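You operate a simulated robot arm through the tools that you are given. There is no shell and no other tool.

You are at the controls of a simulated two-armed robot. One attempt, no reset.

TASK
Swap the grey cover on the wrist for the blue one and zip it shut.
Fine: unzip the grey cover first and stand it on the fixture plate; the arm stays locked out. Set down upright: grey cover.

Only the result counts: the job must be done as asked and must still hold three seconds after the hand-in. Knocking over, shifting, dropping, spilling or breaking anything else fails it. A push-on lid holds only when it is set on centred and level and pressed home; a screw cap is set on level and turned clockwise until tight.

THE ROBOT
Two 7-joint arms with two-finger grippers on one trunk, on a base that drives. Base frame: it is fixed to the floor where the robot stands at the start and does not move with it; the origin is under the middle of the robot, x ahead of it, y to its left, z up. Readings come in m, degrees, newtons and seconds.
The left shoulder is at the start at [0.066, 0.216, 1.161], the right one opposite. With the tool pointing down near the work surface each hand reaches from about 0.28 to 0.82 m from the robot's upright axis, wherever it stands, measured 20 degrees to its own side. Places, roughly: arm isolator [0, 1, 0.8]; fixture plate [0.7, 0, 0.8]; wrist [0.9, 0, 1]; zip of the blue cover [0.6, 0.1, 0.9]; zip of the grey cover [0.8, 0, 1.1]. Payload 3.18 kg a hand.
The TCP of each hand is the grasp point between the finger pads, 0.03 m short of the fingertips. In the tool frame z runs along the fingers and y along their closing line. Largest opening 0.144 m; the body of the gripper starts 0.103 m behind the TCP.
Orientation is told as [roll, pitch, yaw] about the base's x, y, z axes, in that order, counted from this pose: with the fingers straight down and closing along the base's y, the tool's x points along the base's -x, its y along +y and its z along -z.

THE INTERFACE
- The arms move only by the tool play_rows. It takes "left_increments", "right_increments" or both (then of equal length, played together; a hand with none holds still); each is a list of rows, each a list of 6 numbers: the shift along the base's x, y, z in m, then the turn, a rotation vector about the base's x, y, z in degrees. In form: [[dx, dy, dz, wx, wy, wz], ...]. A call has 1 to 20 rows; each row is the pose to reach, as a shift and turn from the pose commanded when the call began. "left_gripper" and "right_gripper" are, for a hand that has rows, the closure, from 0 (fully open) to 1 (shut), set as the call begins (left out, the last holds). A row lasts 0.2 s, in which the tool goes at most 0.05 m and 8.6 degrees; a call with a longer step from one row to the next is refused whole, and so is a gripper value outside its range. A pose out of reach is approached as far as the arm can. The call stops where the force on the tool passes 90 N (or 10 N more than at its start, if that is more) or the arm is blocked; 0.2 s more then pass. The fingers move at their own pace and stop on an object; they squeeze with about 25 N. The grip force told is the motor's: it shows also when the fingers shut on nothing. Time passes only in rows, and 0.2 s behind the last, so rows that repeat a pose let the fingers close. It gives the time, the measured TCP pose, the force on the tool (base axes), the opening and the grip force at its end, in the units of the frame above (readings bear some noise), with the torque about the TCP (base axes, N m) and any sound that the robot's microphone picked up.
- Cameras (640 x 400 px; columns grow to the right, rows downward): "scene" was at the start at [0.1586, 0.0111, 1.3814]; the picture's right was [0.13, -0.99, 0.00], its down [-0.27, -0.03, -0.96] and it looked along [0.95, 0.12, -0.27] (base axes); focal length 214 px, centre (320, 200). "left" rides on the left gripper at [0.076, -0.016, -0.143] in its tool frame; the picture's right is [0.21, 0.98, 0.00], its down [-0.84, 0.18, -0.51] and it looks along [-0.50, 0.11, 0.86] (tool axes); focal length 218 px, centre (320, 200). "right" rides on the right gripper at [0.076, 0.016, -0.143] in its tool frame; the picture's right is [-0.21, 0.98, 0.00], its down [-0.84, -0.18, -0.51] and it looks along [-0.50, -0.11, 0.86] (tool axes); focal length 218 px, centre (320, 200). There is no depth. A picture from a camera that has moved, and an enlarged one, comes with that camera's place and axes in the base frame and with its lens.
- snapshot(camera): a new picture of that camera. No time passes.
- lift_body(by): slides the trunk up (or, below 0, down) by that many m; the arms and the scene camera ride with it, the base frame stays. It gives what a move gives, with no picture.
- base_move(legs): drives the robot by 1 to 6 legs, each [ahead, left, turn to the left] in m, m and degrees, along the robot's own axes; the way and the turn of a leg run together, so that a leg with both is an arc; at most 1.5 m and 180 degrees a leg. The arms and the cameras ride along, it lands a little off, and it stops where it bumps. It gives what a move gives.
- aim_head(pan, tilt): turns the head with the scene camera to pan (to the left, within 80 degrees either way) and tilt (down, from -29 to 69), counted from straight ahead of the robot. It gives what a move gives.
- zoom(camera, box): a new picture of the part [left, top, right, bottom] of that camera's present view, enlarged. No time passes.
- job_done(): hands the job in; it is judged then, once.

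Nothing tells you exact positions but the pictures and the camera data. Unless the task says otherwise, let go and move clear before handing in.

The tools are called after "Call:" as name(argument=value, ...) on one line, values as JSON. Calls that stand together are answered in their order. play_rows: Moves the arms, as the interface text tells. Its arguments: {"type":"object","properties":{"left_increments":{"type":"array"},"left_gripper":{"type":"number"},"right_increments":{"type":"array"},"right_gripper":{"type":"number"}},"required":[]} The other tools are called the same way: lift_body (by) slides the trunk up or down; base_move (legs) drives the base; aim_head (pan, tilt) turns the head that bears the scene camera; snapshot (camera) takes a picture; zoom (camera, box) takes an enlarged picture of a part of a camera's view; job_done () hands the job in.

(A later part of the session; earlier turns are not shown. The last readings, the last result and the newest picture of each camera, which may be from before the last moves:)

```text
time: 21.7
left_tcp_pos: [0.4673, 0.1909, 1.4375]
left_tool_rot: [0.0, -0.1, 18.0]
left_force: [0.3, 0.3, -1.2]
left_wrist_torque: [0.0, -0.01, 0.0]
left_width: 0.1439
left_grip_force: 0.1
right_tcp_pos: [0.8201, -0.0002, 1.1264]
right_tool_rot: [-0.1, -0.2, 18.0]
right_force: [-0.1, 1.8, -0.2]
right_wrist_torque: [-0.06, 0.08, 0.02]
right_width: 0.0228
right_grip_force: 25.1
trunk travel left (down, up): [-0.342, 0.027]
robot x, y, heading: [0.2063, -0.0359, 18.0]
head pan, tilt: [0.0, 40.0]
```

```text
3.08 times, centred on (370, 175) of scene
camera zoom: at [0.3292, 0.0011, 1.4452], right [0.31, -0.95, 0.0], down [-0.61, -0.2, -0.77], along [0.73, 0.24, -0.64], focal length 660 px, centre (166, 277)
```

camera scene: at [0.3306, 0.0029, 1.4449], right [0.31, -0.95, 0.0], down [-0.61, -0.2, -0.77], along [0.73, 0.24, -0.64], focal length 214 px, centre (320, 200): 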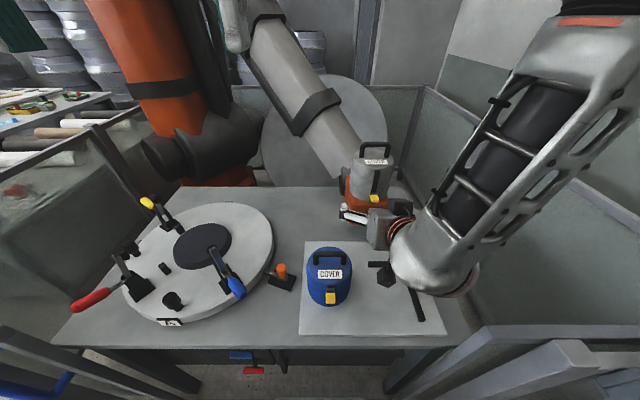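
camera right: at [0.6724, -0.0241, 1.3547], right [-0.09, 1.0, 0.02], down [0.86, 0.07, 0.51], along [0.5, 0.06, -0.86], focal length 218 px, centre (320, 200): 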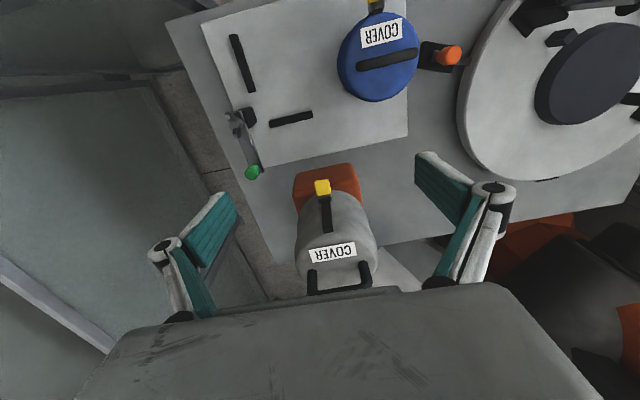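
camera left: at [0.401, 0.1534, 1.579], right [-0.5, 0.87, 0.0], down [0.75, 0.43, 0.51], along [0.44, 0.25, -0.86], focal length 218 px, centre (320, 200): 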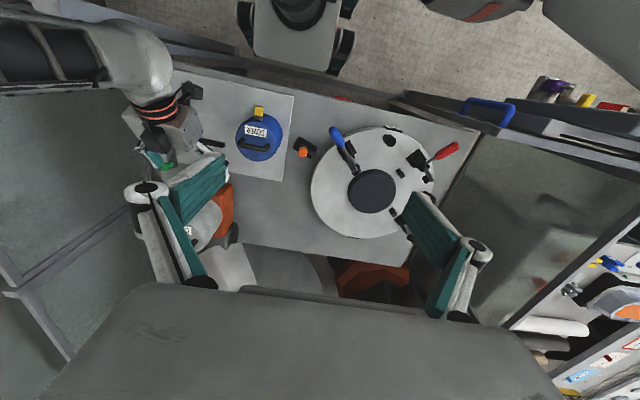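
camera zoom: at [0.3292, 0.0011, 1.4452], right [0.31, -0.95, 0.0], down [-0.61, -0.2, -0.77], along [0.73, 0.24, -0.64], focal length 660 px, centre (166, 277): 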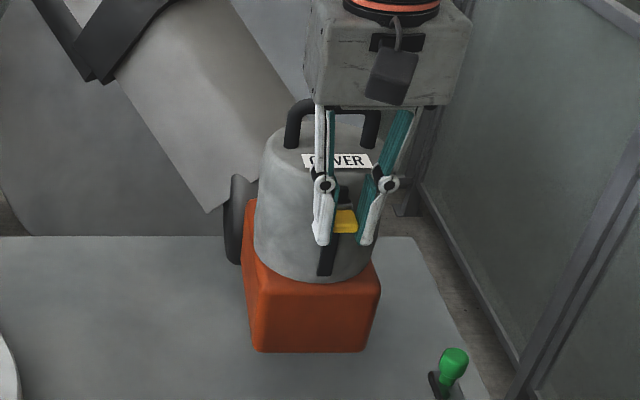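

A short bit of track is left, so I continue in 4 mm steps until the force rises.

Call:
play_rows(right_increments=[[0, 0, 0.004, 0, 0, 0], [0, 0, 0.008, 0, 0, 0]])

Call:
zoom(camera="right", box=[220, 120, 420, 280])

Call:
zoom(camera="scene", box=[320, 110, 420, 240])

```text
time: 22.3
left_tcp_pos: [0.4684, 0.1903, 1.4377]
left_tool_rot: [0.0, 0.0, 17.9]
left_force: [-0.4, -0.6, -0.1]
left_wrist_torque: [0.01, 0.0, -0.02]
left_width: 0.1438
left_grip_force: 0.1
right_tcp_pos: [0.8199, -0.0002, 1.1349]
right_tool_rot: [-0.1, 0.0, 17.8]
right_force: [-0.1, 0.4, -0.3]
right_wrist_torque: [0.0, -0.01, 0.06]
right_width: 0.0226
right_grip_force: 25.1
trunk travel left (down, up): [-0.342, 0.027]
robot x, y, heading: [0.2102, -0.036, 18.1]
head pan, tilt: [0.0, 40.0]
```

```text
2.50 times, centred on (320, 200) of right
camera zoom: at [0.7422, -0.0083, 1.2782], right [-0.1, 0.99, 0.0], down [0.86, 0.09, 0.51], along [0.51, 0.05, -0.86], focal length 546 px, centre (320, 200)
```

zoom: 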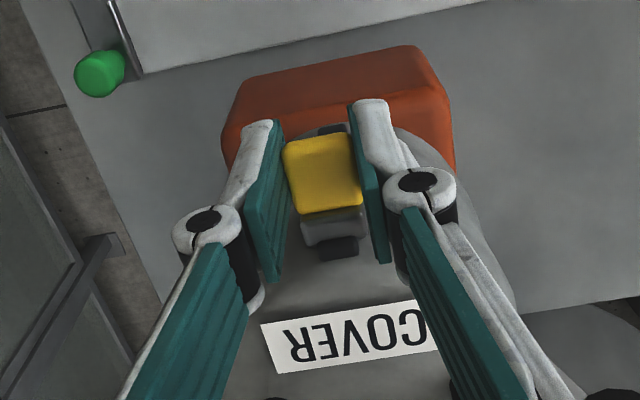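

```text
3.08 times, centred on (370, 175) of scene
camera zoom: at [0.3293, 0.0013, 1.4451], right [0.31, -0.95, 0.0], down [-0.61, -0.2, -0.77], along [0.73, 0.24, -0.64], focal length 660 px, centre (166, 277)
```

zoom: 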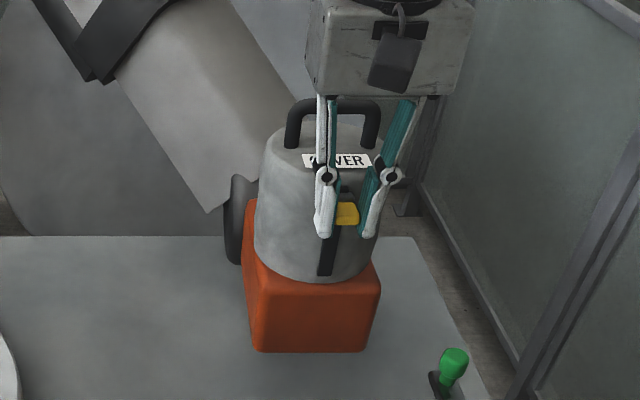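

Call:
play_rows(right_increments=[[0, 0, 0.003, 0, 0, 0], [0, 0, 0.005, 0, 0, 0]])

Call:
zoom(camera="right", box=[220, 120, 420, 280])

Call:
zoom(camera="scene", box=[300, 240, 360, 320])

```text
time: 22.9
left_tcp_pos: [0.467, 0.1898, 1.4369]
left_tool_rot: [0.1, 0.0, 18.0]
left_force: [-0.4, 0.9, 0.9]
left_wrist_torque: [0.04, 0.01, 0.02]
left_width: 0.1441
left_grip_force: 0.1
right_tcp_pos: [0.8193, -0.0014, 1.1396]
right_tool_rot: [0.0, -0.1, 17.9]
right_force: [0.1, 0.3, 1.0]
right_wrist_torque: [-0.09, 0.22, -0.03]
right_width: 0.0226
right_grip_force: 25.1
trunk travel left (down, up): [-0.342, 0.027]
robot x, y, heading: [0.2115, -0.0351, 18.0]
head pan, tilt: [0.0, 40.0]
```

```text
2.50 times, centred on (320, 200) of right
camera zoom: at [0.7427, -0.0092, 1.2825], right [-0.1, 0.99, 0.0], down [0.86, 0.09, 0.51], along [0.51, 0.05, -0.86], focal length 546 px, centre (320, 200)
```

zoom: 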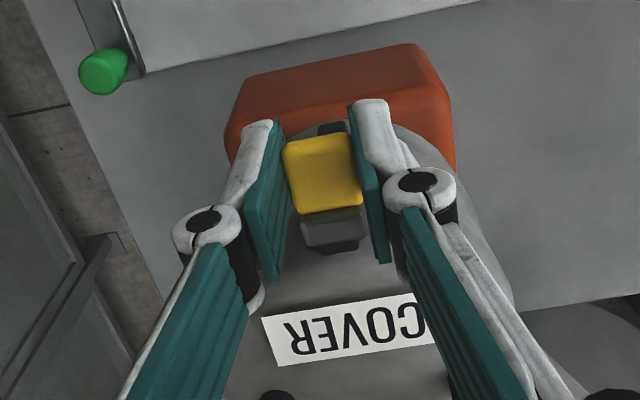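

```text
5.00 times, centred on (330, 280) of scene
camera zoom: at [0.3297, 0.001, 1.4451], right [0.31, -0.95, 0.0], down [-0.61, -0.2, -0.77], along [0.73, 0.24, -0.64], focal length 1072 px, centre (270, -200)
```

zoom: 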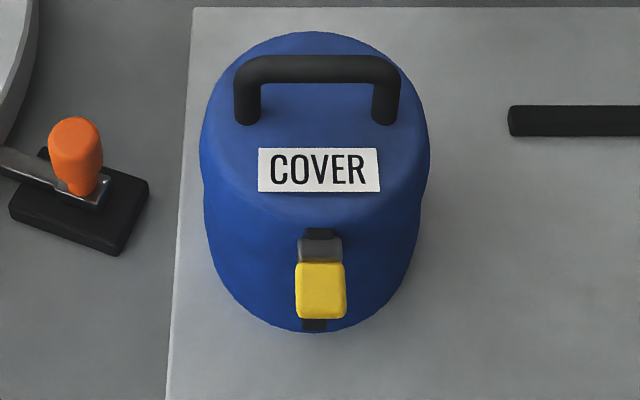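

The blue's open state leaves just a sliver of track above the slider, and the grey now looks nearly the same. I'll take two more small steps and watch the force.

Call:
play_rows(right_increments=[[0, 0, 0.002, 0, 0, 0], [0, 0, 0.003, 0, 0, 0]])

Call:
zoom(camera="right", box=[270, 140, 370, 220])

```text
time: 23.5
left_tcp_pos: [0.4665, 0.1907, 1.4375]
left_tool_rot: [0.1, 0.0, 18.0]
left_force: [0.1, -0.8, 0.5]
left_wrist_torque: [-0.01, -0.01, 0.03]
left_width: 0.1439
left_grip_force: 0.0
right_tcp_pos: [0.8203, 0.0001, 1.1439]
right_tool_rot: [-0.1, 0.0, 17.9]
right_force: [0.0, 0.2, -2.1]
right_wrist_torque: [-0.06, 0.2, 0.04]
right_width: 0.0226
right_grip_force: 25.2
trunk travel left (down, up): [-0.342, 0.027]
robot x, y, heading: [0.2098, -0.0346, 18.0]
head pan, tilt: [0.0, 40.0]
```

```text
5.00 times, centred on (320, 180) of right
camera zoom: at [0.7425, -0.009, 1.2859], right [-0.1, 0.99, 0.0], down [0.86, 0.09, 0.51], along [0.51, 0.05, -0.86], focal length 1091 px, centre (320, 300)
```

zoom: 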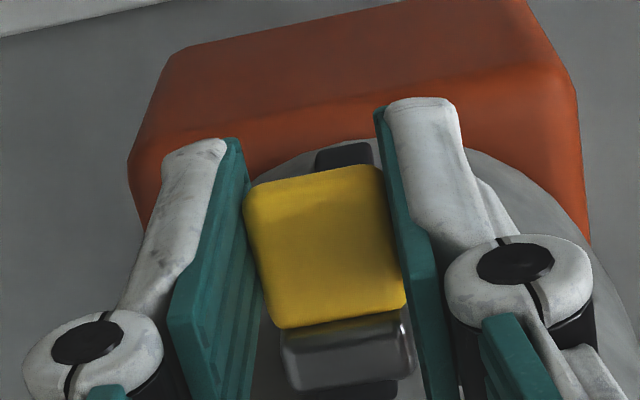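

Call:
zoom(camera="scene", box=[320, 110, 420, 240])

Call:
play_rows(right_increments=[[0, 0, 0.001, 0, 0, 0], [0, 0, 0.002, 0, 0, 0]])

Call:
zoom(camera="scene", box=[320, 110, 420, 240])

Call:
zoom(camera="right", box=[270, 140, 370, 220])

```text
3.08 times, centred on (370, 175) of scene
camera zoom: at [0.3295, 0.0012, 1.4451], right [0.31, -0.95, 0.0], down [-0.61, -0.2, -0.77], along [0.73, 0.24, -0.64], focal length 660 px, centre (166, 277)
```

zoom: 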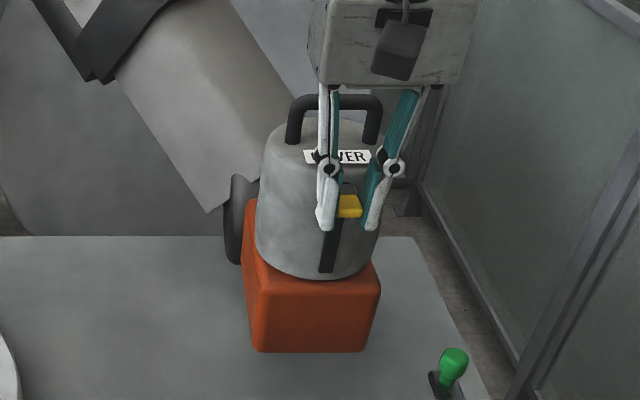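

```text
time: 24.1
left_tcp_pos: [0.4671, 0.1912, 1.437]
left_tool_rot: [0.0, 0.0, 18.1]
left_force: [-0.7, -0.3, 0.8]
left_wrist_torque: [0.06, 0.06, 0.01]
left_width: 0.144
left_grip_force: 0.0
right_tcp_pos: [0.8193, -0.0006, 1.1439]
right_tool_rot: [-0.1, 0.1, 17.9]
right_force: [-0.1, 1.1, -2.1]
right_wrist_torque: [-0.04, 0.21, -0.01]
right_width: 0.0225
right_grip_force: 24.9
trunk travel left (down, up): [-0.342, 0.027]
robot x, y, heading: [0.2111, -0.0355, 17.9]
head pan, tilt: [0.0, 40.0]
```

```text
3.08 times, centred on (370, 175) of scene
camera zoom: at [0.3295, 0.0012, 1.4451], right [0.31, -0.95, 0.0], down [-0.61, -0.2, -0.77], along [0.73, 0.24, -0.64], focal length 660 px, centre (166, 277)
```

zoom: 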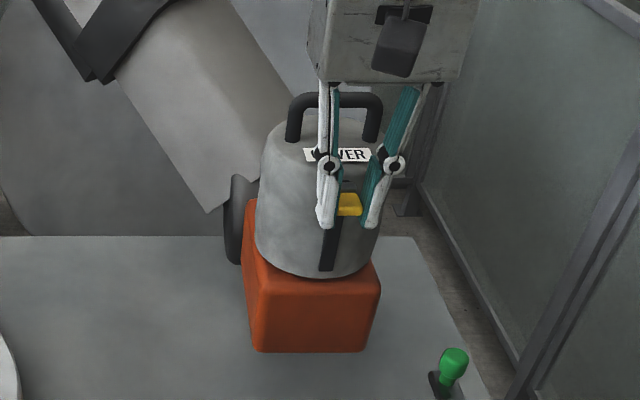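

```text
5.00 times, centred on (320, 180) of right
camera zoom: at [0.7424, -0.0087, 1.288], right [-0.1, 0.99, 0.0], down [0.86, 0.09, 0.51], along [0.51, 0.05, -0.86], focal length 1091 px, centre (320, 300)
```

zoom: 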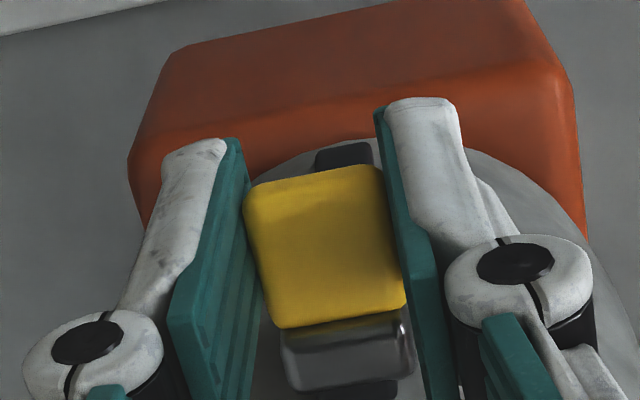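

The cover itself has started to rise a few mm, with about 2 N on the tool, so the zip is fully open and at its stop. I lower it back to its seat and release the tab.

Call:
play_rows(right_increments=[[0, 0, -0.002, 0, 0, 0], [0, 0, -0.004, 0, 0, 0], [0, 0, -0.0045, 0, 0, 0], [0, 0, -0.0045, 0, 0, 0]])

Call:
zoom(camera="scene", box=[320, 110, 420, 240])

```text
time: 25.1
left_tcp_pos: [0.4673, 0.19, 1.4367]
left_tool_rot: [-0.1, 0.0, 18.0]
left_force: [-0.4, 1.5, 0.0]
left_wrist_torque: [0.0, 0.05, 0.0]
left_width: 0.144
left_grip_force: 0.1
right_tcp_pos: [0.8187, 0.0001, 1.1398]
right_tool_rot: [-0.1, 0.0, 18.0]
right_force: [0.9, -0.3, -2.5]
right_wrist_torque: [-0.06, 0.17, -0.03]
right_width: 0.0227
right_grip_force: 24.8
trunk travel left (down, up): [-0.342, 0.027]
robot x, y, heading: [0.2106, -0.0345, 18.1]
head pan, tilt: [0.0, 40.0]
```

```text
3.08 times, centred on (370, 175) of scene
camera zoom: at [0.3295, 0.0012, 1.4451], right [0.31, -0.95, 0.0], down [-0.61, -0.2, -0.77], along [0.73, 0.24, -0.64], focal length 660 px, centre (166, 277)
```

zoom: 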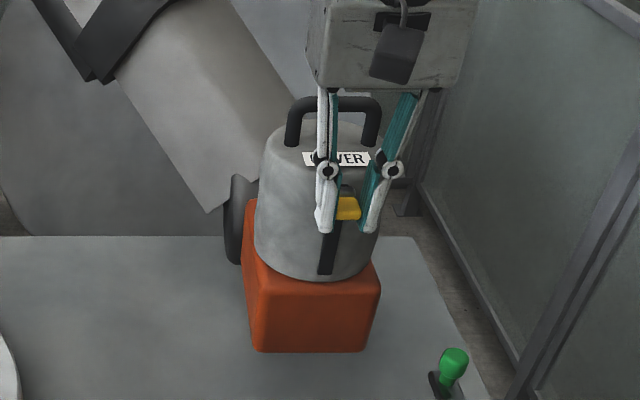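

Call:
play_rows(right_increments=[[0, 0, -0.001, 0, 0, 0], [0, 0, -0.002, 0, 0, 0]])

Call:
play_rows(right_increments=[[0, 0, -0.001, 0, 0, 0], [0, 0, -0.002, 0, 0, 0]])

Call:
zoom(camera="scene", box=[320, 110, 420, 240])

```text
time: 25.7
left_tcp_pos: [0.4671, 0.1903, 1.4363]
left_tool_rot: [0.0, 0.0, 18.1]
left_force: [-1.2, -0.8, 0.1]
left_wrist_torque: [-0.03, 0.0, 0.01]
left_width: 0.1441
left_grip_force: 0.0
right_tcp_pos: [0.82, 0.0007, 1.1384]
right_tool_rot: [-0.1, -0.1, 18.0]
right_force: [-0.7, 0.3, -1.2]
right_wrist_torque: [-0.04, 0.05, -0.01]
right_width: 0.023
right_grip_force: 25.5
trunk travel left (down, up): [-0.342, 0.027]
robot x, y, heading: [0.2141, -0.0337, 18.0]
head pan, tilt: [0.0, 40.0]
```

```text
time: 26.3
left_tcp_pos: [0.4668, 0.1912, 1.438]
left_tool_rot: [0.0, -0.1, 18.0]
left_force: [0.3, 0.2, 0.6]
left_wrist_torque: [0.02, 0.01, 0.02]
left_width: 0.1439
left_grip_force: 0.1
right_tcp_pos: [0.8203, -0.0008, 1.137]
right_tool_rot: [0.0, -0.1, 18.0]
right_force: [-0.7, -0.2, 1.1]
right_wrist_torque: [0.06, -0.26, -0.07]
right_width: 0.0226
right_grip_force: 24.9
trunk travel left (down, up): [-0.342, 0.027]
robot x, y, heading: [0.2089, -0.0395, 17.9]
head pan, tilt: [0.0, 40.0]
```

```text
3.08 times, centred on (370, 175) of scene
camera zoom: at [0.3293, 0.0011, 1.4452], right [0.31, -0.95, 0.0], down [-0.61, -0.2, -0.77], along [0.73, 0.24, -0.64], focal length 660 px, centre (166, 277)
```

zoom: 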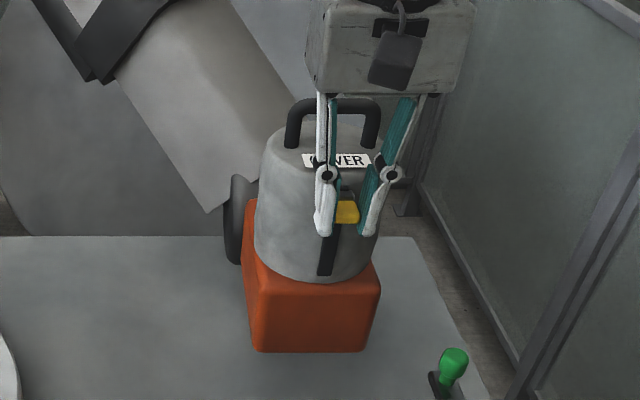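

The cover is seated again (force near zero) with the tab at the top. I release the tab, retreat upward, and start rotating the hand for a fore-aft grasp of the handle.

Call:
play_rows(right_increments=[[0, 0, 0, 0, 0, 0], [0, 0, 0, 0, 0, 0], [-0.015, -0.005, 0.01, 0, 0, 0], [-0.03, -0.01, 0.04, 0, 0, 0], [-0.03, -0.01, 0.09, 0, 0, 0], [-0.03, -0.01, 0.13, 0, 0, 0], [-0.03, -0.01, 0.17, 0, 0, 0]], right_gripper=0.6)

Call:
snapshot(camera="right")

Call:
zoom(camera="scene", box=[320, 110, 420, 240])

```text
time: 27.9
left_tcp_pos: [0.4667, 0.1903, 1.4377]
left_tool_rot: [0.0, 0.0, 17.9]
left_force: [0.6, -0.3, 0.0]
left_wrist_torque: [0.01, -0.02, -0.02]
left_width: 0.1438
left_grip_force: 0.1
right_tcp_pos: [0.7889, -0.0105, 1.2977]
right_tool_rot: [0.0, 0.0, 18.0]
right_force: [-0.1, -0.3, -0.4]
right_wrist_torque: [-0.03, 0.0, 0.05]
right_width: 0.0575
right_grip_force: 0.0
right hand out of reach, approached as far as the arm can: row 7
trunk travel left (down, up): [-0.342, 0.027]
robot x, y, heading: [0.2087, -0.036, 17.8]
head pan, tilt: [0.0, 40.0]
```

```text
taken
camera right: at [0.712, -0.0188, 1.4408], right [-0.1, 0.99, 0.0], down [0.86, 0.09, 0.51], along [0.51, 0.05, -0.86], focal length 218 px, centre (320, 200)
```

right: 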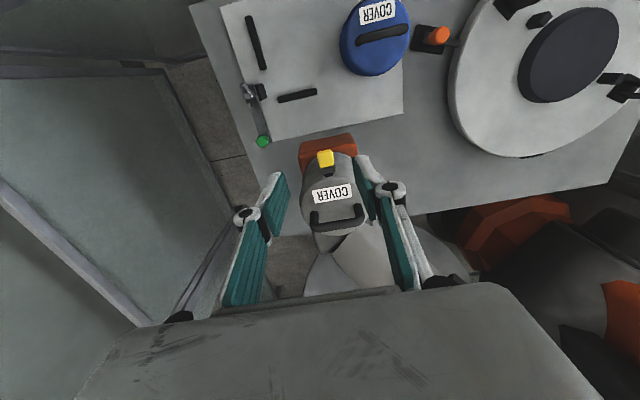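

```text
3.08 times, centred on (370, 175) of scene
camera zoom: at [0.3288, 0.0014, 1.4452], right [0.31, -0.95, 0.0], down [-0.61, -0.2, -0.77], along [0.73, 0.24, -0.64], focal length 660 px, centre (166, 277)
```

zoom: 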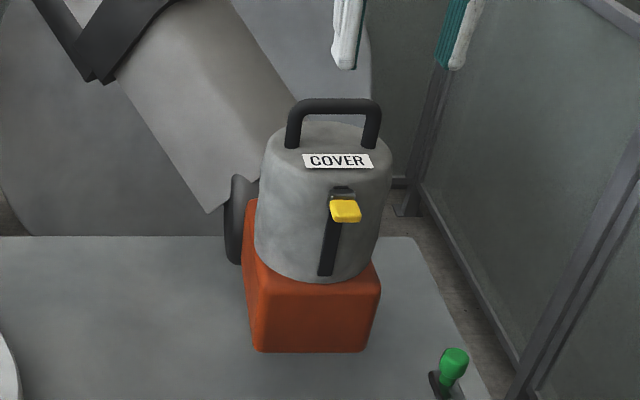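

At the higher reach, the straight-down hand hits an arm limit near z=1.30. I'll use the remaining trunk travel, rotate the hand 90°, and test a forward-tilted grasp that has more headroom.

Call:
lift_body(by=0.026)

Call:
play_rows(right_increments=[[0, 0, 0, 0, 0, -8.2], [0, 0, 0, 0, 0, -16.4], [0, 0, 0, 0, 0, -24.6], [0, 0, 0, 0, 0, -32.8], [0, 0, 0, 0, 0, -41], [0, 0, 0, 0, 0, -49.2], [0, 0, 0, 0, 0, -57.4], [0, 0, 0, 0, 0, -65.6], [0, 0, 0, 0, 0, -73.8], [0, 0, 0, 0, 0, -82], [0, 0, 0, 0, 0, -90], [0, 0, 0, 0, 0, -90]])

Call:
snapshot(camera="scene")

```text
time: 28.6
left_tcp_pos: [0.4669, 0.1907, 1.4632]
left_tool_rot: [0.0, 0.0, 17.9]
left_force: [0.7, -0.6, 0.3]
left_wrist_torque: [-0.02, 0.01, 0.03]
left_width: 0.1442
left_grip_force: 0.1
right_tcp_pos: [0.7905, -0.0101, 1.3224]
right_tool_rot: [-0.1, 0.0, 18.1]
right_force: [0.1, -0.5, -0.2]
right_wrist_torque: [0.04, 0.01, 0.01]
right_width: 0.0576
right_grip_force: 0.0
trunk travel left (down, up): [-0.368, 0.001]
robot x, y, heading: [0.2078, -0.0376, 18.0]
head pan, tilt: [0.0, 40.0]
```

```text
time: 31.2
left_tcp_pos: [0.4673, 0.1914, 1.4632]
left_tool_rot: [0.0, 0.0, 18.0]
left_force: [0.3, -1.1, 0.9]
left_wrist_torque: [0.03, -0.02, 0.01]
left_width: 0.1442
left_grip_force: 0.1
right_tcp_pos: [0.7905, -0.0105, 1.3223]
right_tool_rot: [-0.1, 0.0, -72.2]
right_force: [0.4, 0.2, -0.1]
right_wrist_torque: [-0.01, 0.0, 0.0]
right_width: 0.0577
right_grip_force: 0.1
trunk travel left (down, up): [-0.368, 0.001]
robot x, y, heading: [0.2152, -0.0348, 18.0]
head pan, tilt: [0.0, 40.0]
```

```text
taken
camera scene: at [0.3303, 0.0015, 1.4702], right [0.31, -0.95, 0.0], down [-0.61, -0.2, -0.77], along [0.73, 0.24, -0.64], focal length 214 px, centre (320, 200)
```

scene: 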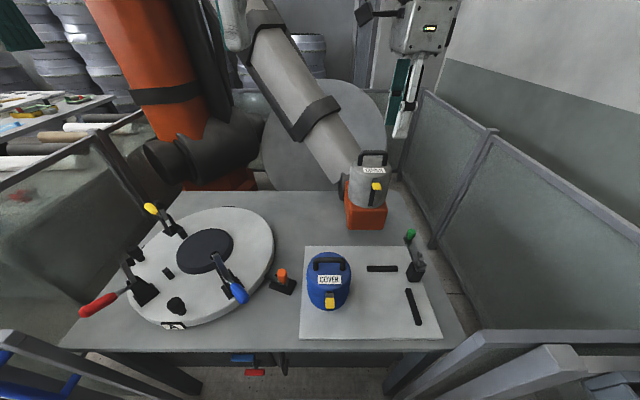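

The yaw works. I now test how high the straight-down hand can go directly above the handle.

Call:
play_rows(right_increments=[[0.035, 0.0123, 0, 0, 0, 0], [0.07, 0.0246, 0, 0, 0, 0], [0.1042, 0.0366, 0, 0, 0, 0], [0.1042, 0.0366, 0, 0, 0, 0]])

Call:
play_rows(right_increments=[[0, 0, 0.04, 0, 0, 0], [0, 0, 0.08, 0, 0, 0], [0, 0, 0.08, 0, 0, 0]])

Call:
snapshot(camera="right")

```text
time: 32.2
left_tcp_pos: [0.4652, 0.1889, 1.4635]
left_tool_rot: [0.0, 0.0, 18.0]
left_force: [-0.6, -1.0, -0.2]
left_wrist_torque: [0.06, -0.05, 0.03]
left_width: 0.1441
left_grip_force: 0.1
right_tcp_pos: [0.8951, 0.0247, 1.3226]
right_tool_rot: [0.0, 0.0, -72.0]
right_force: [-0.2, -0.3, 0.3]
right_wrist_torque: [0.06, -0.02, 0.0]
right_width: 0.0578
right_grip_force: 0.0
trunk travel left (down, up): [-0.368, 0.001]
robot x, y, heading: [0.2103, -0.0324, 18.0]
head pan, tilt: [0.0, 40.0]
```

```text
time: 33.0
left_tcp_pos: [0.4677, 0.1909, 1.4635]
left_tool_rot: [0.0, 0.0, 18.0]
left_force: [0.1, 0.2, 0.6]
left_wrist_torque: [-0.04, 0.0, -0.01]
left_width: 0.1442
left_grip_force: 0.1
right_tcp_pos: [0.8951, 0.0274, 1.3331]
right_tool_rot: [0.0, 0.0, -72.1]
right_force: [0.1, 0.2, 0.0]
right_wrist_torque: [-0.06, -0.01, 0.01]
right_width: 0.0575
right_grip_force: 0.0
right hand out of reach, approached as far as the arm can: row 1, 2, 3
trunk travel left (down, up): [-0.368, 0.001]
robot x, y, heading: [0.2087, -0.0388, 17.7]
head pan, tilt: [0.0, 40.0]
```

```text
taken
camera right: at [0.8873, 0.1044, 1.4757], right [0.99, 0.1, 0.0], down [0.09, -0.86, 0.51], along [0.05, -0.51, -0.86], focal length 218 px, centre (320, 200)
```

right: 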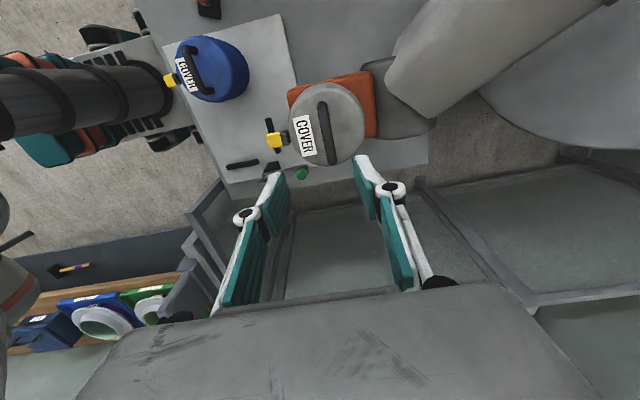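

The ceiling here is z≈1.333 with the hand vertical, which allows about 145 mm of lift. That is enough for a cover roughly 100 mm deep. I zoom in to align over the handle bar.

Call:
zoom(camera="right", box=[270, 80, 390, 180])

Call:
zoom(camera="scene", box=[320, 60, 440, 200])

```text
4.00 times, centred on (330, 130) of right
camera zoom: at [0.8873, 0.1044, 1.4757], right [0.99, 0.1, 0.0], down [0.09, -0.86, 0.51], along [0.05, -0.51, -0.86], focal length 873 px, centre (280, 480)
```

zoom: 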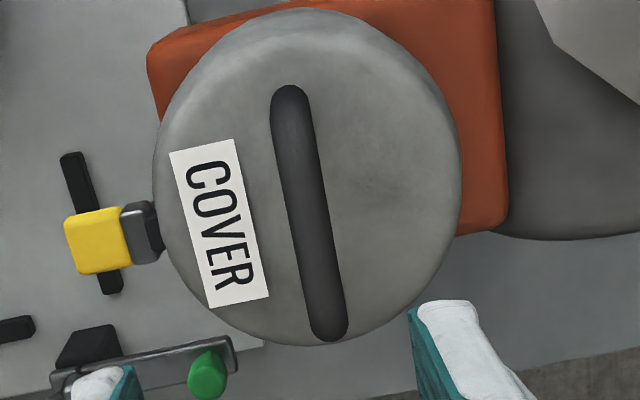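

```text
2.86 times, centred on (380, 130) of scene
camera zoom: at [0.3302, 0.0021, 1.4702], right [0.31, -0.95, 0.0], down [-0.61, -0.2, -0.77], along [0.73, 0.24, -0.64], focal length 613 px, centre (149, 400)
```

zoom: 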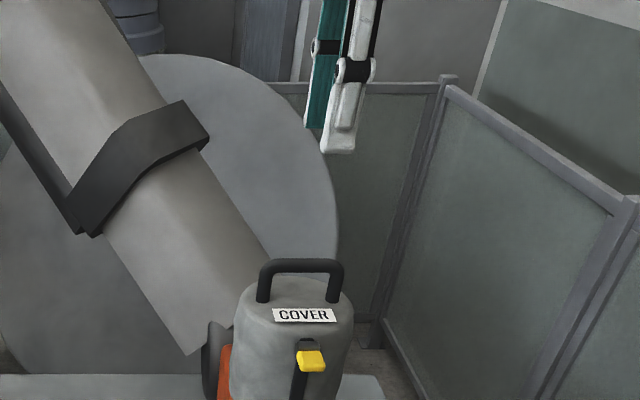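

The camera shows the bar about 10 mm farther in than my hand's axis. I move most of that and descend to z=1.25 to re-measure from closer.

Call:
play_rows(right_increments=[[0.0028, 0.0017, -0.04, 0, 0, 0], [0.0055, 0.0034, -0.083, 0, 0, 0], [0.0055, 0.0034, -0.083, 0, 0, 0]])

Call:
zoom(camera="right", box=[240, 80, 400, 205])

Call:
zoom(camera="scene", box=[320, 60, 440, 200])

```text
time: 33.8
left_tcp_pos: [0.467, 0.1901, 1.4645]
left_tool_rot: [0.1, 0.0, 18.0]
left_force: [-0.6, -0.9, 0.2]
left_wrist_torque: [-0.01, -0.02, -0.01]
left_width: 0.1439
left_grip_force: 0.0
right_tcp_pos: [0.8985, 0.0311, 1.2488]
right_tool_rot: [0.0, 0.0, -71.9]
right_force: [-0.2, -0.2, 0.1]
right_wrist_torque: [0.03, -0.02, 0.0]
right_width: 0.0575
right_grip_force: 0.1
trunk travel left (down, up): [-0.368, 0.001]
robot x, y, heading: [0.2135, -0.0357, 17.9]
head pan, tilt: [0.0, 40.0]
```

```text
3.20 times, centred on (320, 142) of right
camera zoom: at [0.8908, 0.1081, 1.3921], right [0.99, 0.1, 0.0], down [0.09, -0.86, 0.51], along [0.05, -0.51, -0.86], focal length 698 px, centre (320, 384)
```

zoom: 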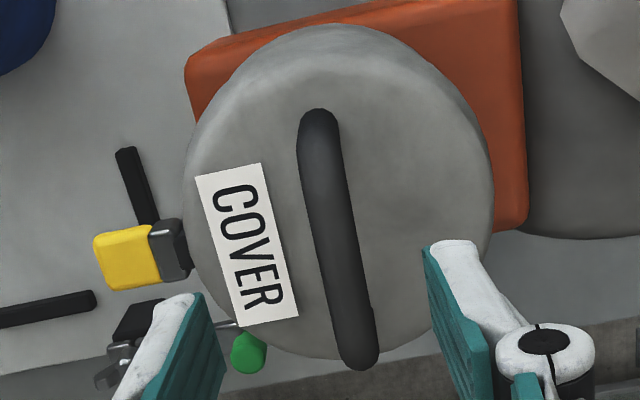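

```text
2.86 times, centred on (380, 130) of scene
camera zoom: at [0.3296, 0.0015, 1.4703], right [0.31, -0.95, 0.0], down [-0.61, -0.2, -0.77], along [0.73, 0.24, -0.64], focal length 613 px, centre (149, 400)
```

zoom: 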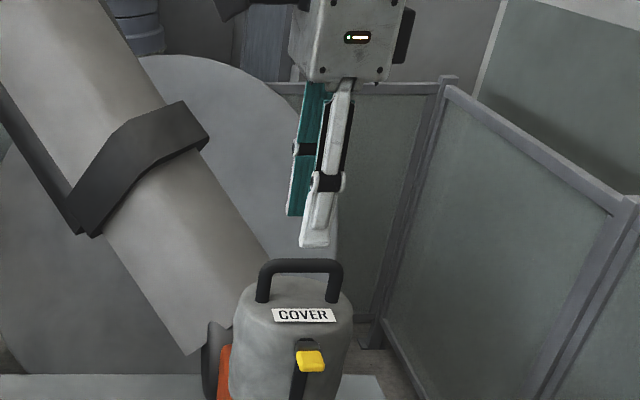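

The bar is at about e1=0.871, z≈1.175, 7 mm farther in. I align and go down to just above it, then check again.

Call:
play_rows(right_increments=[[0.0072, 0.0002, -0.018, 0, 0, 0], [0.0072, 0.0002, -0.036, 0, 0, 0], [0.0072, 0.0002, -0.036, 0, 0, 0]])

Call:
zoom(camera="right", box=[220, 80, 420, 240])

Call:
zoom(camera="scene", box=[330, 90, 420, 200])

```text
time: 34.6
left_tcp_pos: [0.4675, 0.1918, 1.4638]
left_tool_rot: [0.0, 0.1, 18.1]
left_force: [-0.9, 0.2, 0.3]
left_wrist_torque: [-0.02, -0.01, 0.02]
left_width: 0.1441
left_grip_force: 0.1
right_tcp_pos: [0.907, 0.0313, 1.2126]
right_tool_rot: [-0.1, 0.0, -72.2]
right_force: [0.1, -0.4, -0.4]
right_wrist_torque: [-0.01, -0.04, -0.02]
right_width: 0.0576
right_grip_force: 0.0
trunk travel left (down, up): [-0.368, 0.001]
robot x, y, heading: [0.2099, -0.0402, 17.8]
head pan, tilt: [0.0, 40.0]
```

```text
2.50 times, centred on (320, 160) of right
camera zoom: at [0.8989, 0.1085, 1.3559], right [0.99, 0.1, 0.0], down [0.09, -0.86, 0.51], along [0.05, -0.51, -0.86], focal length 546 px, centre (320, 300)
```

zoom: 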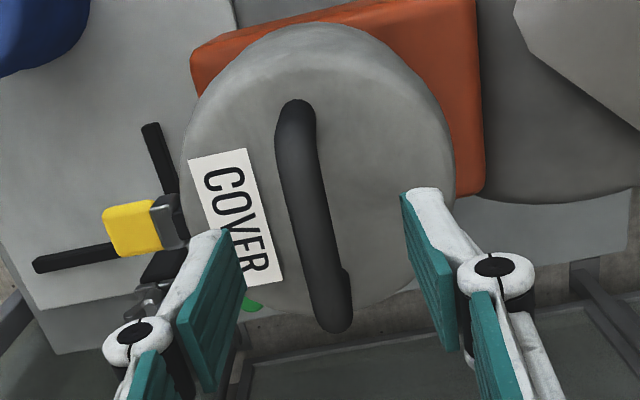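

```text
3.64 times, centred on (375, 145) of scene
camera zoom: at [0.3301, 0.0017, 1.4702], right [0.31, -0.95, 0.0], down [-0.61, -0.2, -0.77], along [0.73, 0.24, -0.64], focal length 780 px, centre (120, 400)
```

zoom: 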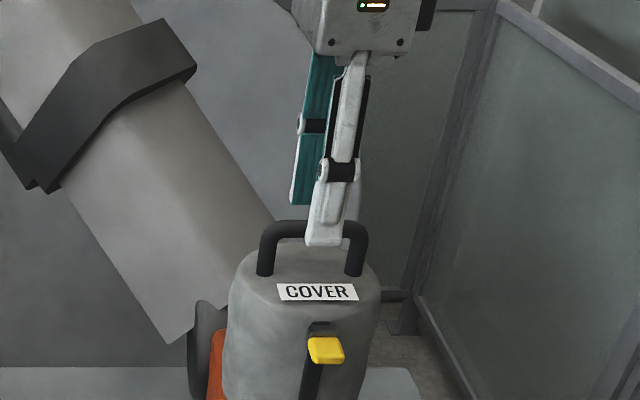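

The bar is centred between the fingers. I descend and close.

Call:
play_rows(right_increments=[[-0.0012, 0.0038, -0.012, 0, 0, 0], [-0.0012, 0.0038, -0.024, 0, 0, 0], [-0.0012, 0.0038, -0.0366, 0, 0, 0], [-0.0012, 0.0038, -0.0366, 0, 0, 0]])

Call:
zoom(camera="right", box=[220, 80, 420, 240])

Call:
zoom(camera="scene", box=[330, 90, 420, 200])

```text
time: 35.6
left_tcp_pos: [0.4654, 0.1908, 1.4632]
left_tool_rot: [0.0, 0.0, 18.0]
left_force: [0.4, -0.5, 0.0]
left_wrist_torque: [-0.01, -0.03, 0.01]
left_width: 0.144
left_grip_force: 0.0
right_tcp_pos: [0.9054, 0.034, 1.175]
right_tool_rot: [0.0, 0.0, -72.1]
right_force: [-0.2, -0.4, 0.5]
right_wrist_torque: [0.0, -0.04, 0.02]
right_width: 0.0577
right_grip_force: 0.0
trunk travel left (down, up): [-0.368, 0.001]
robot x, y, heading: [0.2134, -0.0355, 17.9]
head pan, tilt: [0.0, 40.0]
```

```text
2.50 times, centred on (320, 160) of right
camera zoom: at [0.8979, 0.1122, 1.3189], right [0.99, 0.1, 0.0], down [0.09, -0.86, 0.51], along [0.05, -0.51, -0.86], focal length 546 px, centre (320, 300)
```

zoom: 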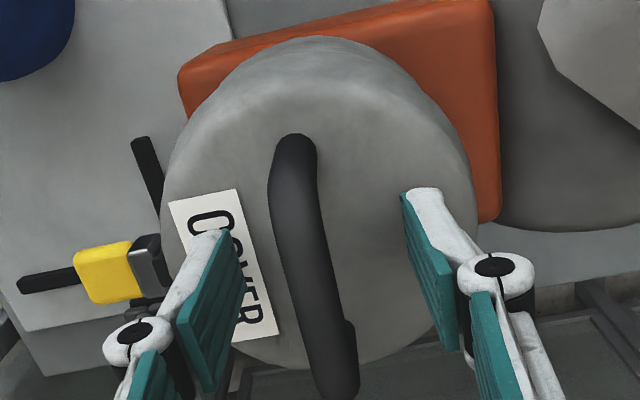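

```text
3.64 times, centred on (375, 145) of scene
camera zoom: at [0.3301, 0.0015, 1.4702], right [0.31, -0.95, 0.0], down [-0.61, -0.2, -0.77], along [0.73, 0.24, -0.64], focal length 780 px, centre (120, 400)
```

zoom: 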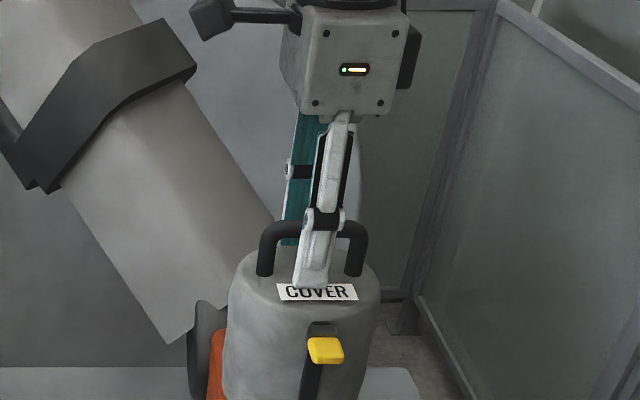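

Both fingers straddle the bar, so I close.

Call:
play_rows(right_increments=[[0, 0, 0, 0, 0, 0], [0, 0, 0, 0, 0, 0], [0, 0, 0, 0, 0, 0]], right_gripper=1.0)

Call:
zoom(camera="right", box=[220, 80, 420, 240])

```text
time: 36.4
left_tcp_pos: [0.4677, 0.1907, 1.4627]
left_tool_rot: [-0.1, 0.0, 17.9]
left_force: [-0.3, -0.9, 0.1]
left_wrist_torque: [-0.01, 0.04, 0.01]
left_width: 0.1439
left_grip_force: 0.1
right_tcp_pos: [0.9048, 0.035, 1.1757]
right_tool_rot: [-0.1, 0.0, -72.0]
right_force: [-0.1, -1.0, -0.3]
right_wrist_torque: [-0.02, -0.02, -0.01]
right_width: 0.0121
right_grip_force: 25.0
trunk travel left (down, up): [-0.368, 0.001]
robot x, y, heading: [0.2141, -0.0321, 17.7]
head pan, tilt: [0.0, 40.0]
```

```text
2.50 times, centred on (320, 160) of right
camera zoom: at [0.8981, 0.1122, 1.3187], right [0.99, 0.1, 0.0], down [0.09, -0.86, 0.51], along [0.05, -0.51, -0.86], focal length 546 px, centre (320, 300)
```

zoom: 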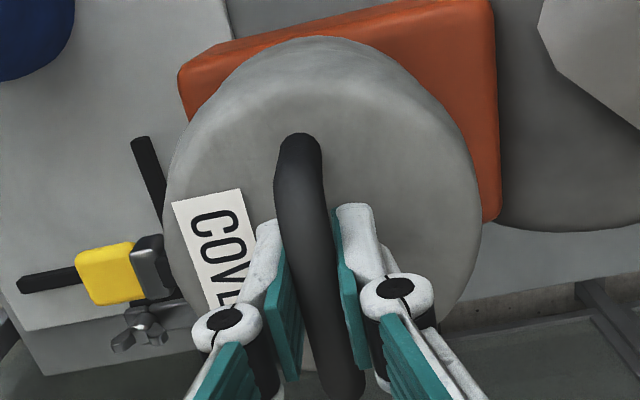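

Firm grip at 12.1 mm with almost no side force, so the wrist axis is at e1≈0.871. I note the bar end at pixel (298,133) in this view for matching the blue grip later. Lifting slowly.

Call:
play_rows(right_increments=[[0, 0, 0.005, 0, 0, 0], [0, 0, 0.015, 0, 0, 0], [0, 0, 0.025, 0, 0, 0], [0, 0, 0.035, 0, 0, 0], [0, 0, 0.045, 0, 0, 0]])

Call:
zoom(camera="scene", box=[320, 90, 420, 230])

```text
time: 37.6
left_tcp_pos: [0.4668, 0.1908, 1.4639]
left_tool_rot: [0.1, 0.0, 18.0]
left_force: [-0.2, -0.7, -1.2]
left_wrist_torque: [0.01, -0.03, 0.01]
left_width: 0.1439
left_grip_force: 0.1
right_tcp_pos: [0.9046, 0.0353, 1.2208]
right_tool_rot: [0.0, -0.1, -72.0]
right_force: [-0.9, 0.0, -2.6]
right_wrist_torque: [0.02, -0.02, 0.0]
right_width: 0.0131
right_grip_force: 25.5
trunk travel left (down, up): [-0.368, 0.001]
robot x, y, heading: [0.2062, -0.0352, 18.1]
head pan, tilt: [0.0, 40.0]
```

```text
2.86 times, centred on (370, 160) of scene
camera zoom: at [0.3302, 0.0016, 1.4702], right [0.31, -0.95, 0.0], down [-0.61, -0.2, -0.77], along [0.73, 0.24, -0.64], focal length 613 px, centre (177, 314)
```

zoom: 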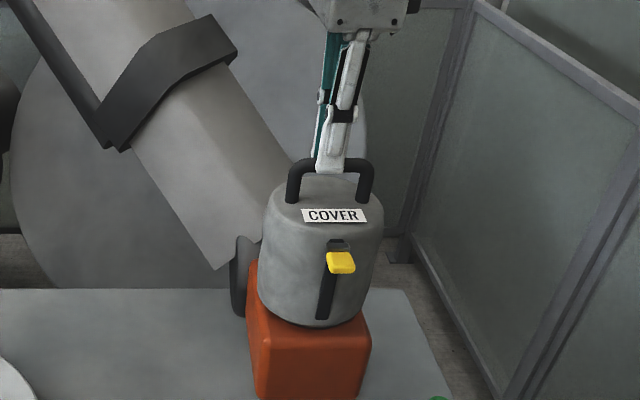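

It comes off freely with 2.6 N of weight. I continue up to z≈1.325.

Call:
play_rows(right_increments=[[0, 0, 0.02, 0, 0, 0], [0, 0, 0.04, 0, 0, 0], [0, 0, 0.06, 0, 0, 0], [0, 0, 0.08, 0, 0, 0], [0, 0, 0.1, 0, 0, 0], [0, 0, 0.1, 0, 0, 0]])

Call:
zoom(camera="scene", box=[300, 40, 440, 240])

Call:
snapshot(camera="left")

```text
time: 39.0
left_tcp_pos: [0.4662, 0.1896, 1.4641]
left_tool_rot: [0.0, 0.0, 18.0]
left_force: [0.0, -0.5, 0.2]
left_wrist_torque: [0.01, 0.0, 0.03]
left_width: 0.144
left_grip_force: 0.1
right_tcp_pos: [0.9062, 0.035, 1.3114]
right_tool_rot: [0.0, 0.1, -72.0]
right_force: [-0.5, 0.3, -2.3]
right_wrist_torque: [0.04, -0.02, 0.0]
right_width: 0.0132
right_grip_force: 25.1
right hand out of reach, approached as far as the arm can: row 5, 6
trunk travel left (down, up): [-0.368, 0.001]
robot x, y, heading: [0.2104, -0.034, 18.2]
head pan, tilt: [0.0, 40.0]
```

```text
2.00 times, centred on (370, 140) of scene
camera zoom: at [0.3306, 0.0007, 1.4702], right [0.31, -0.95, 0.0], down [-0.61, -0.2, -0.77], along [0.73, 0.24, -0.64], focal length 429 px, centre (220, 320)
```

zoom: 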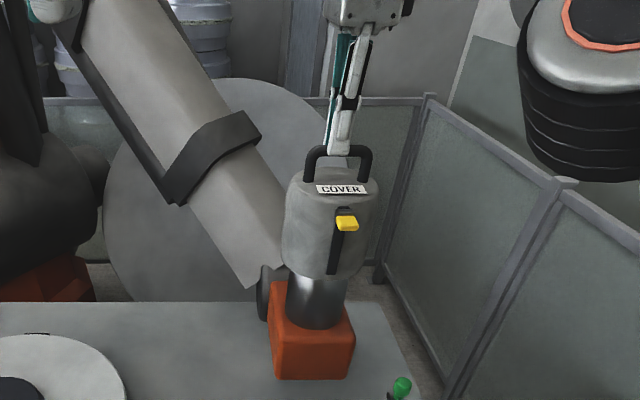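

```text
taken
camera left: at [0.3996, 0.1504, 1.6055], right [-0.5, 0.87, 0.0], down [0.75, 0.43, 0.51], along [0.44, 0.25, -0.86], focal length 218 px, centre (320, 200)
```

left: 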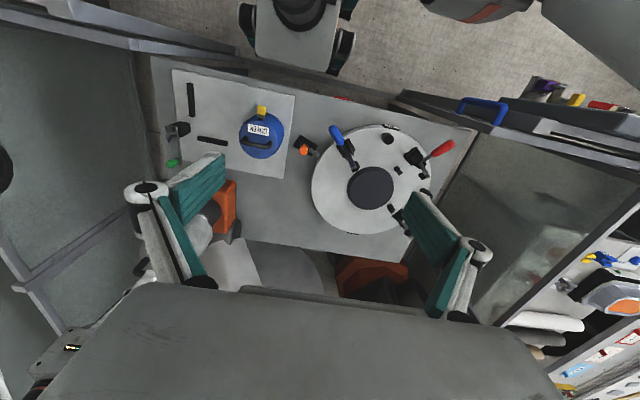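

The bare metal stub shows beneath, and by my estimate the cover's rim is about 3 cm above the stub top. I test with a small backward move and watch the side force.

Call:
play_rows(right_increments=[[-0.005, -0.0016, 0, 0, 0, 0], [-0.01, -0.0032, 0, 0, 0, 0], [-0.015, -0.0049, 0, 0, 0, 0]])

Call:
zoom(camera="scene", box=[320, 120, 420, 230])

```text
time: 39.8
left_tcp_pos: [0.4675, 0.1899, 1.4624]
left_tool_rot: [0.0, 0.0, 18.0]
left_force: [-0.2, -0.1, 0.3]
left_wrist_torque: [-0.01, -0.02, -0.04]
left_width: 0.1439
left_grip_force: 0.0
right_tcp_pos: [0.9003, 0.0347, 1.3125]
right_tool_rot: [-0.2, -0.2, -72.0]
right_force: [0.1, -0.4, -1.8]
right_wrist_torque: [0.02, 0.0, -0.02]
right_width: 0.0131
right_grip_force: 25.4
right hand out of reach, approached as far as the arm can: row 2, 3
trunk travel left (down, up): [-0.368, 0.001]
robot x, y, heading: [0.2103, -0.0364, 18.1]
head pan, tilt: [0.0, 40.0]
```

```text
3.64 times, centred on (370, 175) of scene
camera zoom: at [0.3306, 0.0017, 1.4702], right [0.31, -0.95, 0.0], down [-0.61, -0.2, -0.77], along [0.73, 0.24, -0.64], focal length 780 px, centre (138, 291)
```

zoom: 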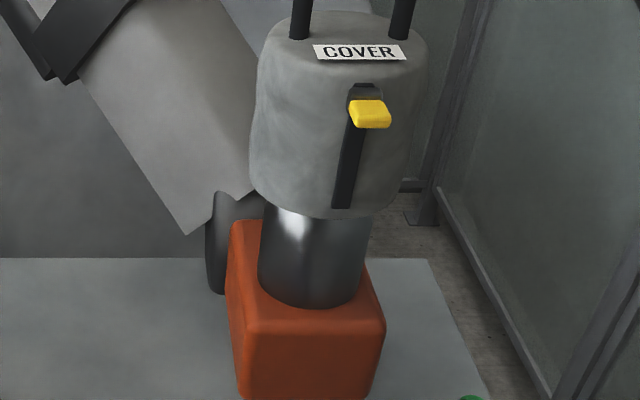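

The rim is lower than I expected, so the bar may have slipped down in the fingers. I check the grip closely.

Call:
zoom(camera="right", box=[220, 80, 420, 240])

Call:
zoom(camera="scene", box=[340, 50, 420, 150])

```text
2.50 times, centred on (320, 160) of right
camera zoom: at [0.8933, 0.1124, 1.4566], right [0.99, 0.1, 0.0], down [0.09, -0.86, 0.51], along [0.05, -0.51, -0.86], focal length 546 px, centre (320, 300)
```

zoom: 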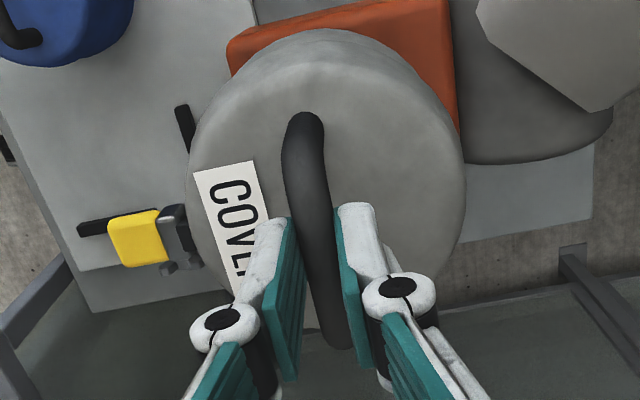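

```text
4.00 times, centred on (380, 100) of scene
camera zoom: at [0.3306, 0.0017, 1.4702], right [0.31, -0.95, 0.0], down [-0.61, -0.2, -0.77], along [0.73, 0.24, -0.64], focal length 858 px, centre (80, 600)
```

zoom: 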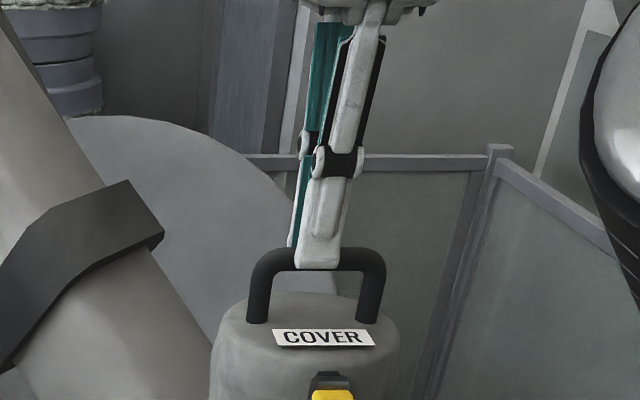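

The bar has slipped about 2 cm down to the fingertips, so I can't be sure the rim is clear of the stub. I'll bring the left hand round for a side view of the gap before doing anything else.

Call:
play_rows(left_increments=[[0.018, -0.0024, -0.02, 0, 0, -7.57], [0.036, -0.0048, -0.04, 0, 0, -15.14], [0.054, -0.0072, -0.06, 0, 0, -22.71], [0.072, -0.0096, -0.08, 0, 0, -30.29], [0.09, -0.012, -0.1, 0, 0, -37.86], [0.108, -0.0146, -0.12, 0, 0, -45.43], [0.1286, -0.0171, -0.14, 0, 0, -53], [0.1286, -0.0171, -0.14, 0, 0, -53]])

Call:
play_rows(left_increments=[[0, 0, -0.014, -4.02, -5.74, 0], [0, 0, -0.028, -8.04, -11.48, 0], [0, 0, -0.042, -12.06, -17.22, 0], [0, 0, -0.056, -16.08, -22.96, 0], [0, 0, -0.07, -20.1, -28.7, 0], [0, 0, -0.07, -20.1, -28.7, 0]])

Call:
snapshot(camera="left")

Call:
snapshot(camera="scene")

```text
time: 41.6
left_tcp_pos: [0.5663, 0.2191, 1.3109]
left_tool_rot: [3.7, -11.2, -18.0]
left_force: [0.6, -1.3, 0.0]
left_wrist_torque: [0.15, -0.03, 0.01]
left_width: 0.1441
left_grip_force: 0.0
left hand out of reach, approached as far as the arm can: row 3, 4, 5, 6, 7, 8
right_tcp_pos: [0.9001, 0.0296, 1.3158]
right_tool_rot: [0.0, 0.1, -72.1]
right_force: [-1.0, -1.9, -1.2]
right_wrist_torque: [0.14, 0.0, -0.01]
right_width: 0.013
right_grip_force: 24.8
trunk travel left (down, up): [-0.368, 0.001]
robot x, y, heading: [0.2121, -0.0414, 17.8]
head pan, tilt: [0.0, 40.0]
```

```text
time: 43.0
left_tcp_pos: [0.5699, 0.2208, 1.2429]
left_tool_rot: [-10.3, -44.1, -11.2]
left_force: [1.0, -0.5, 0.3]
left_wrist_torque: [0.02, -0.01, 0.05]
left_width: 0.144
left_grip_force: 0.1
left hand out of reach, approached as far as the arm can: row 5, 6
right_tcp_pos: [0.9003, 0.0335, 1.3137]
right_tool_rot: [-0.3, 0.1, -72.1]
right_force: [0.6, 0.5, -2.5]
right_wrist_torque: [0.08, 0.01, -0.01]
right_width: 0.0129
right_grip_force: 25.1
trunk travel left (down, up): [-0.368, 0.001]
robot x, y, heading: [0.2131, -0.0343, 18.3]
head pan, tilt: [0.0, 40.0]
```

```text
taken
camera left: at [0.42, 0.2608, 1.2917], right [0.16, 0.95, -0.27], down [0.33, 0.21, 0.92], along [0.93, -0.23, -0.28], focal length 218 px, centre (320, 200)
```

left: 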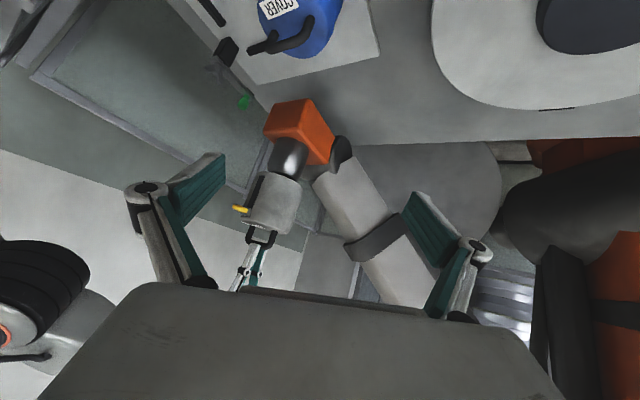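

```text
taken
camera scene: at [0.3307, 0.0008, 1.4702], right [0.31, -0.95, 0.0], down [-0.61, -0.2, -0.77], along [0.73, 0.24, -0.64], focal length 214 px, centre (320, 200)
```

scene: 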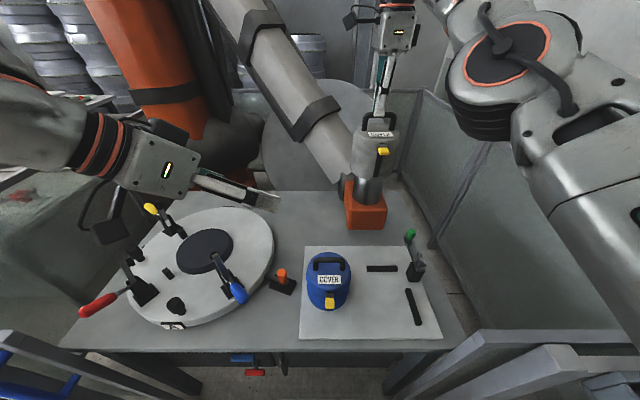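

Call:
zoom(camera="left", box=[220, 90, 360, 300])

Call:
zoom(camera="left", box=[240, 120, 320, 180])

```text
1.90 times, centred on (290, 195) of left
camera zoom: at [0.42, 0.2608, 1.2917], right [0.16, 0.95, -0.27], down [0.33, 0.21, 0.92], along [0.93, -0.23, -0.28], focal length 416 px, centre (377, 210)
```

zoom: 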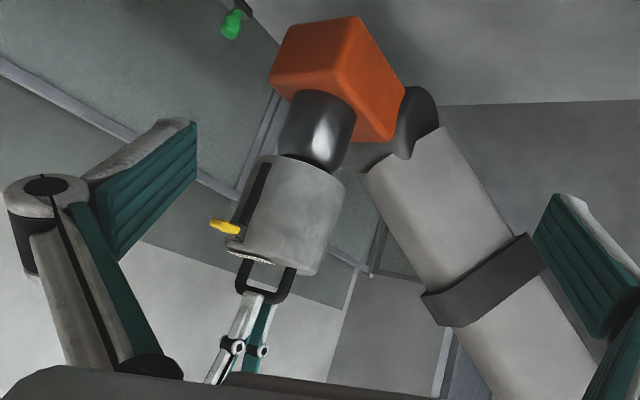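

```text
6.67 times, centred on (280, 150) of left
camera zoom: at [0.42, 0.2608, 1.2917], right [0.16, 0.95, -0.27], down [0.33, 0.21, 0.92], along [0.93, -0.23, -0.28], focal length 1455 px, centre (587, 533)
```

zoom: 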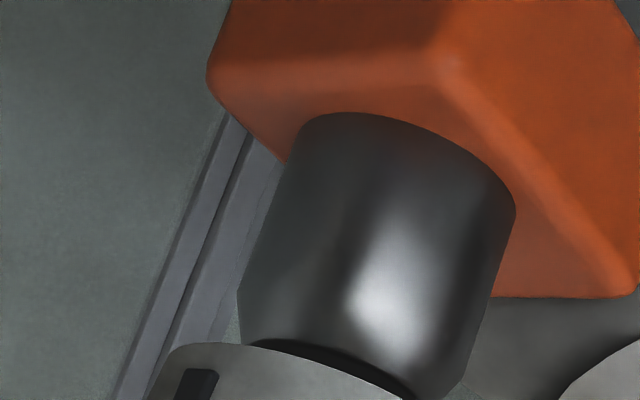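

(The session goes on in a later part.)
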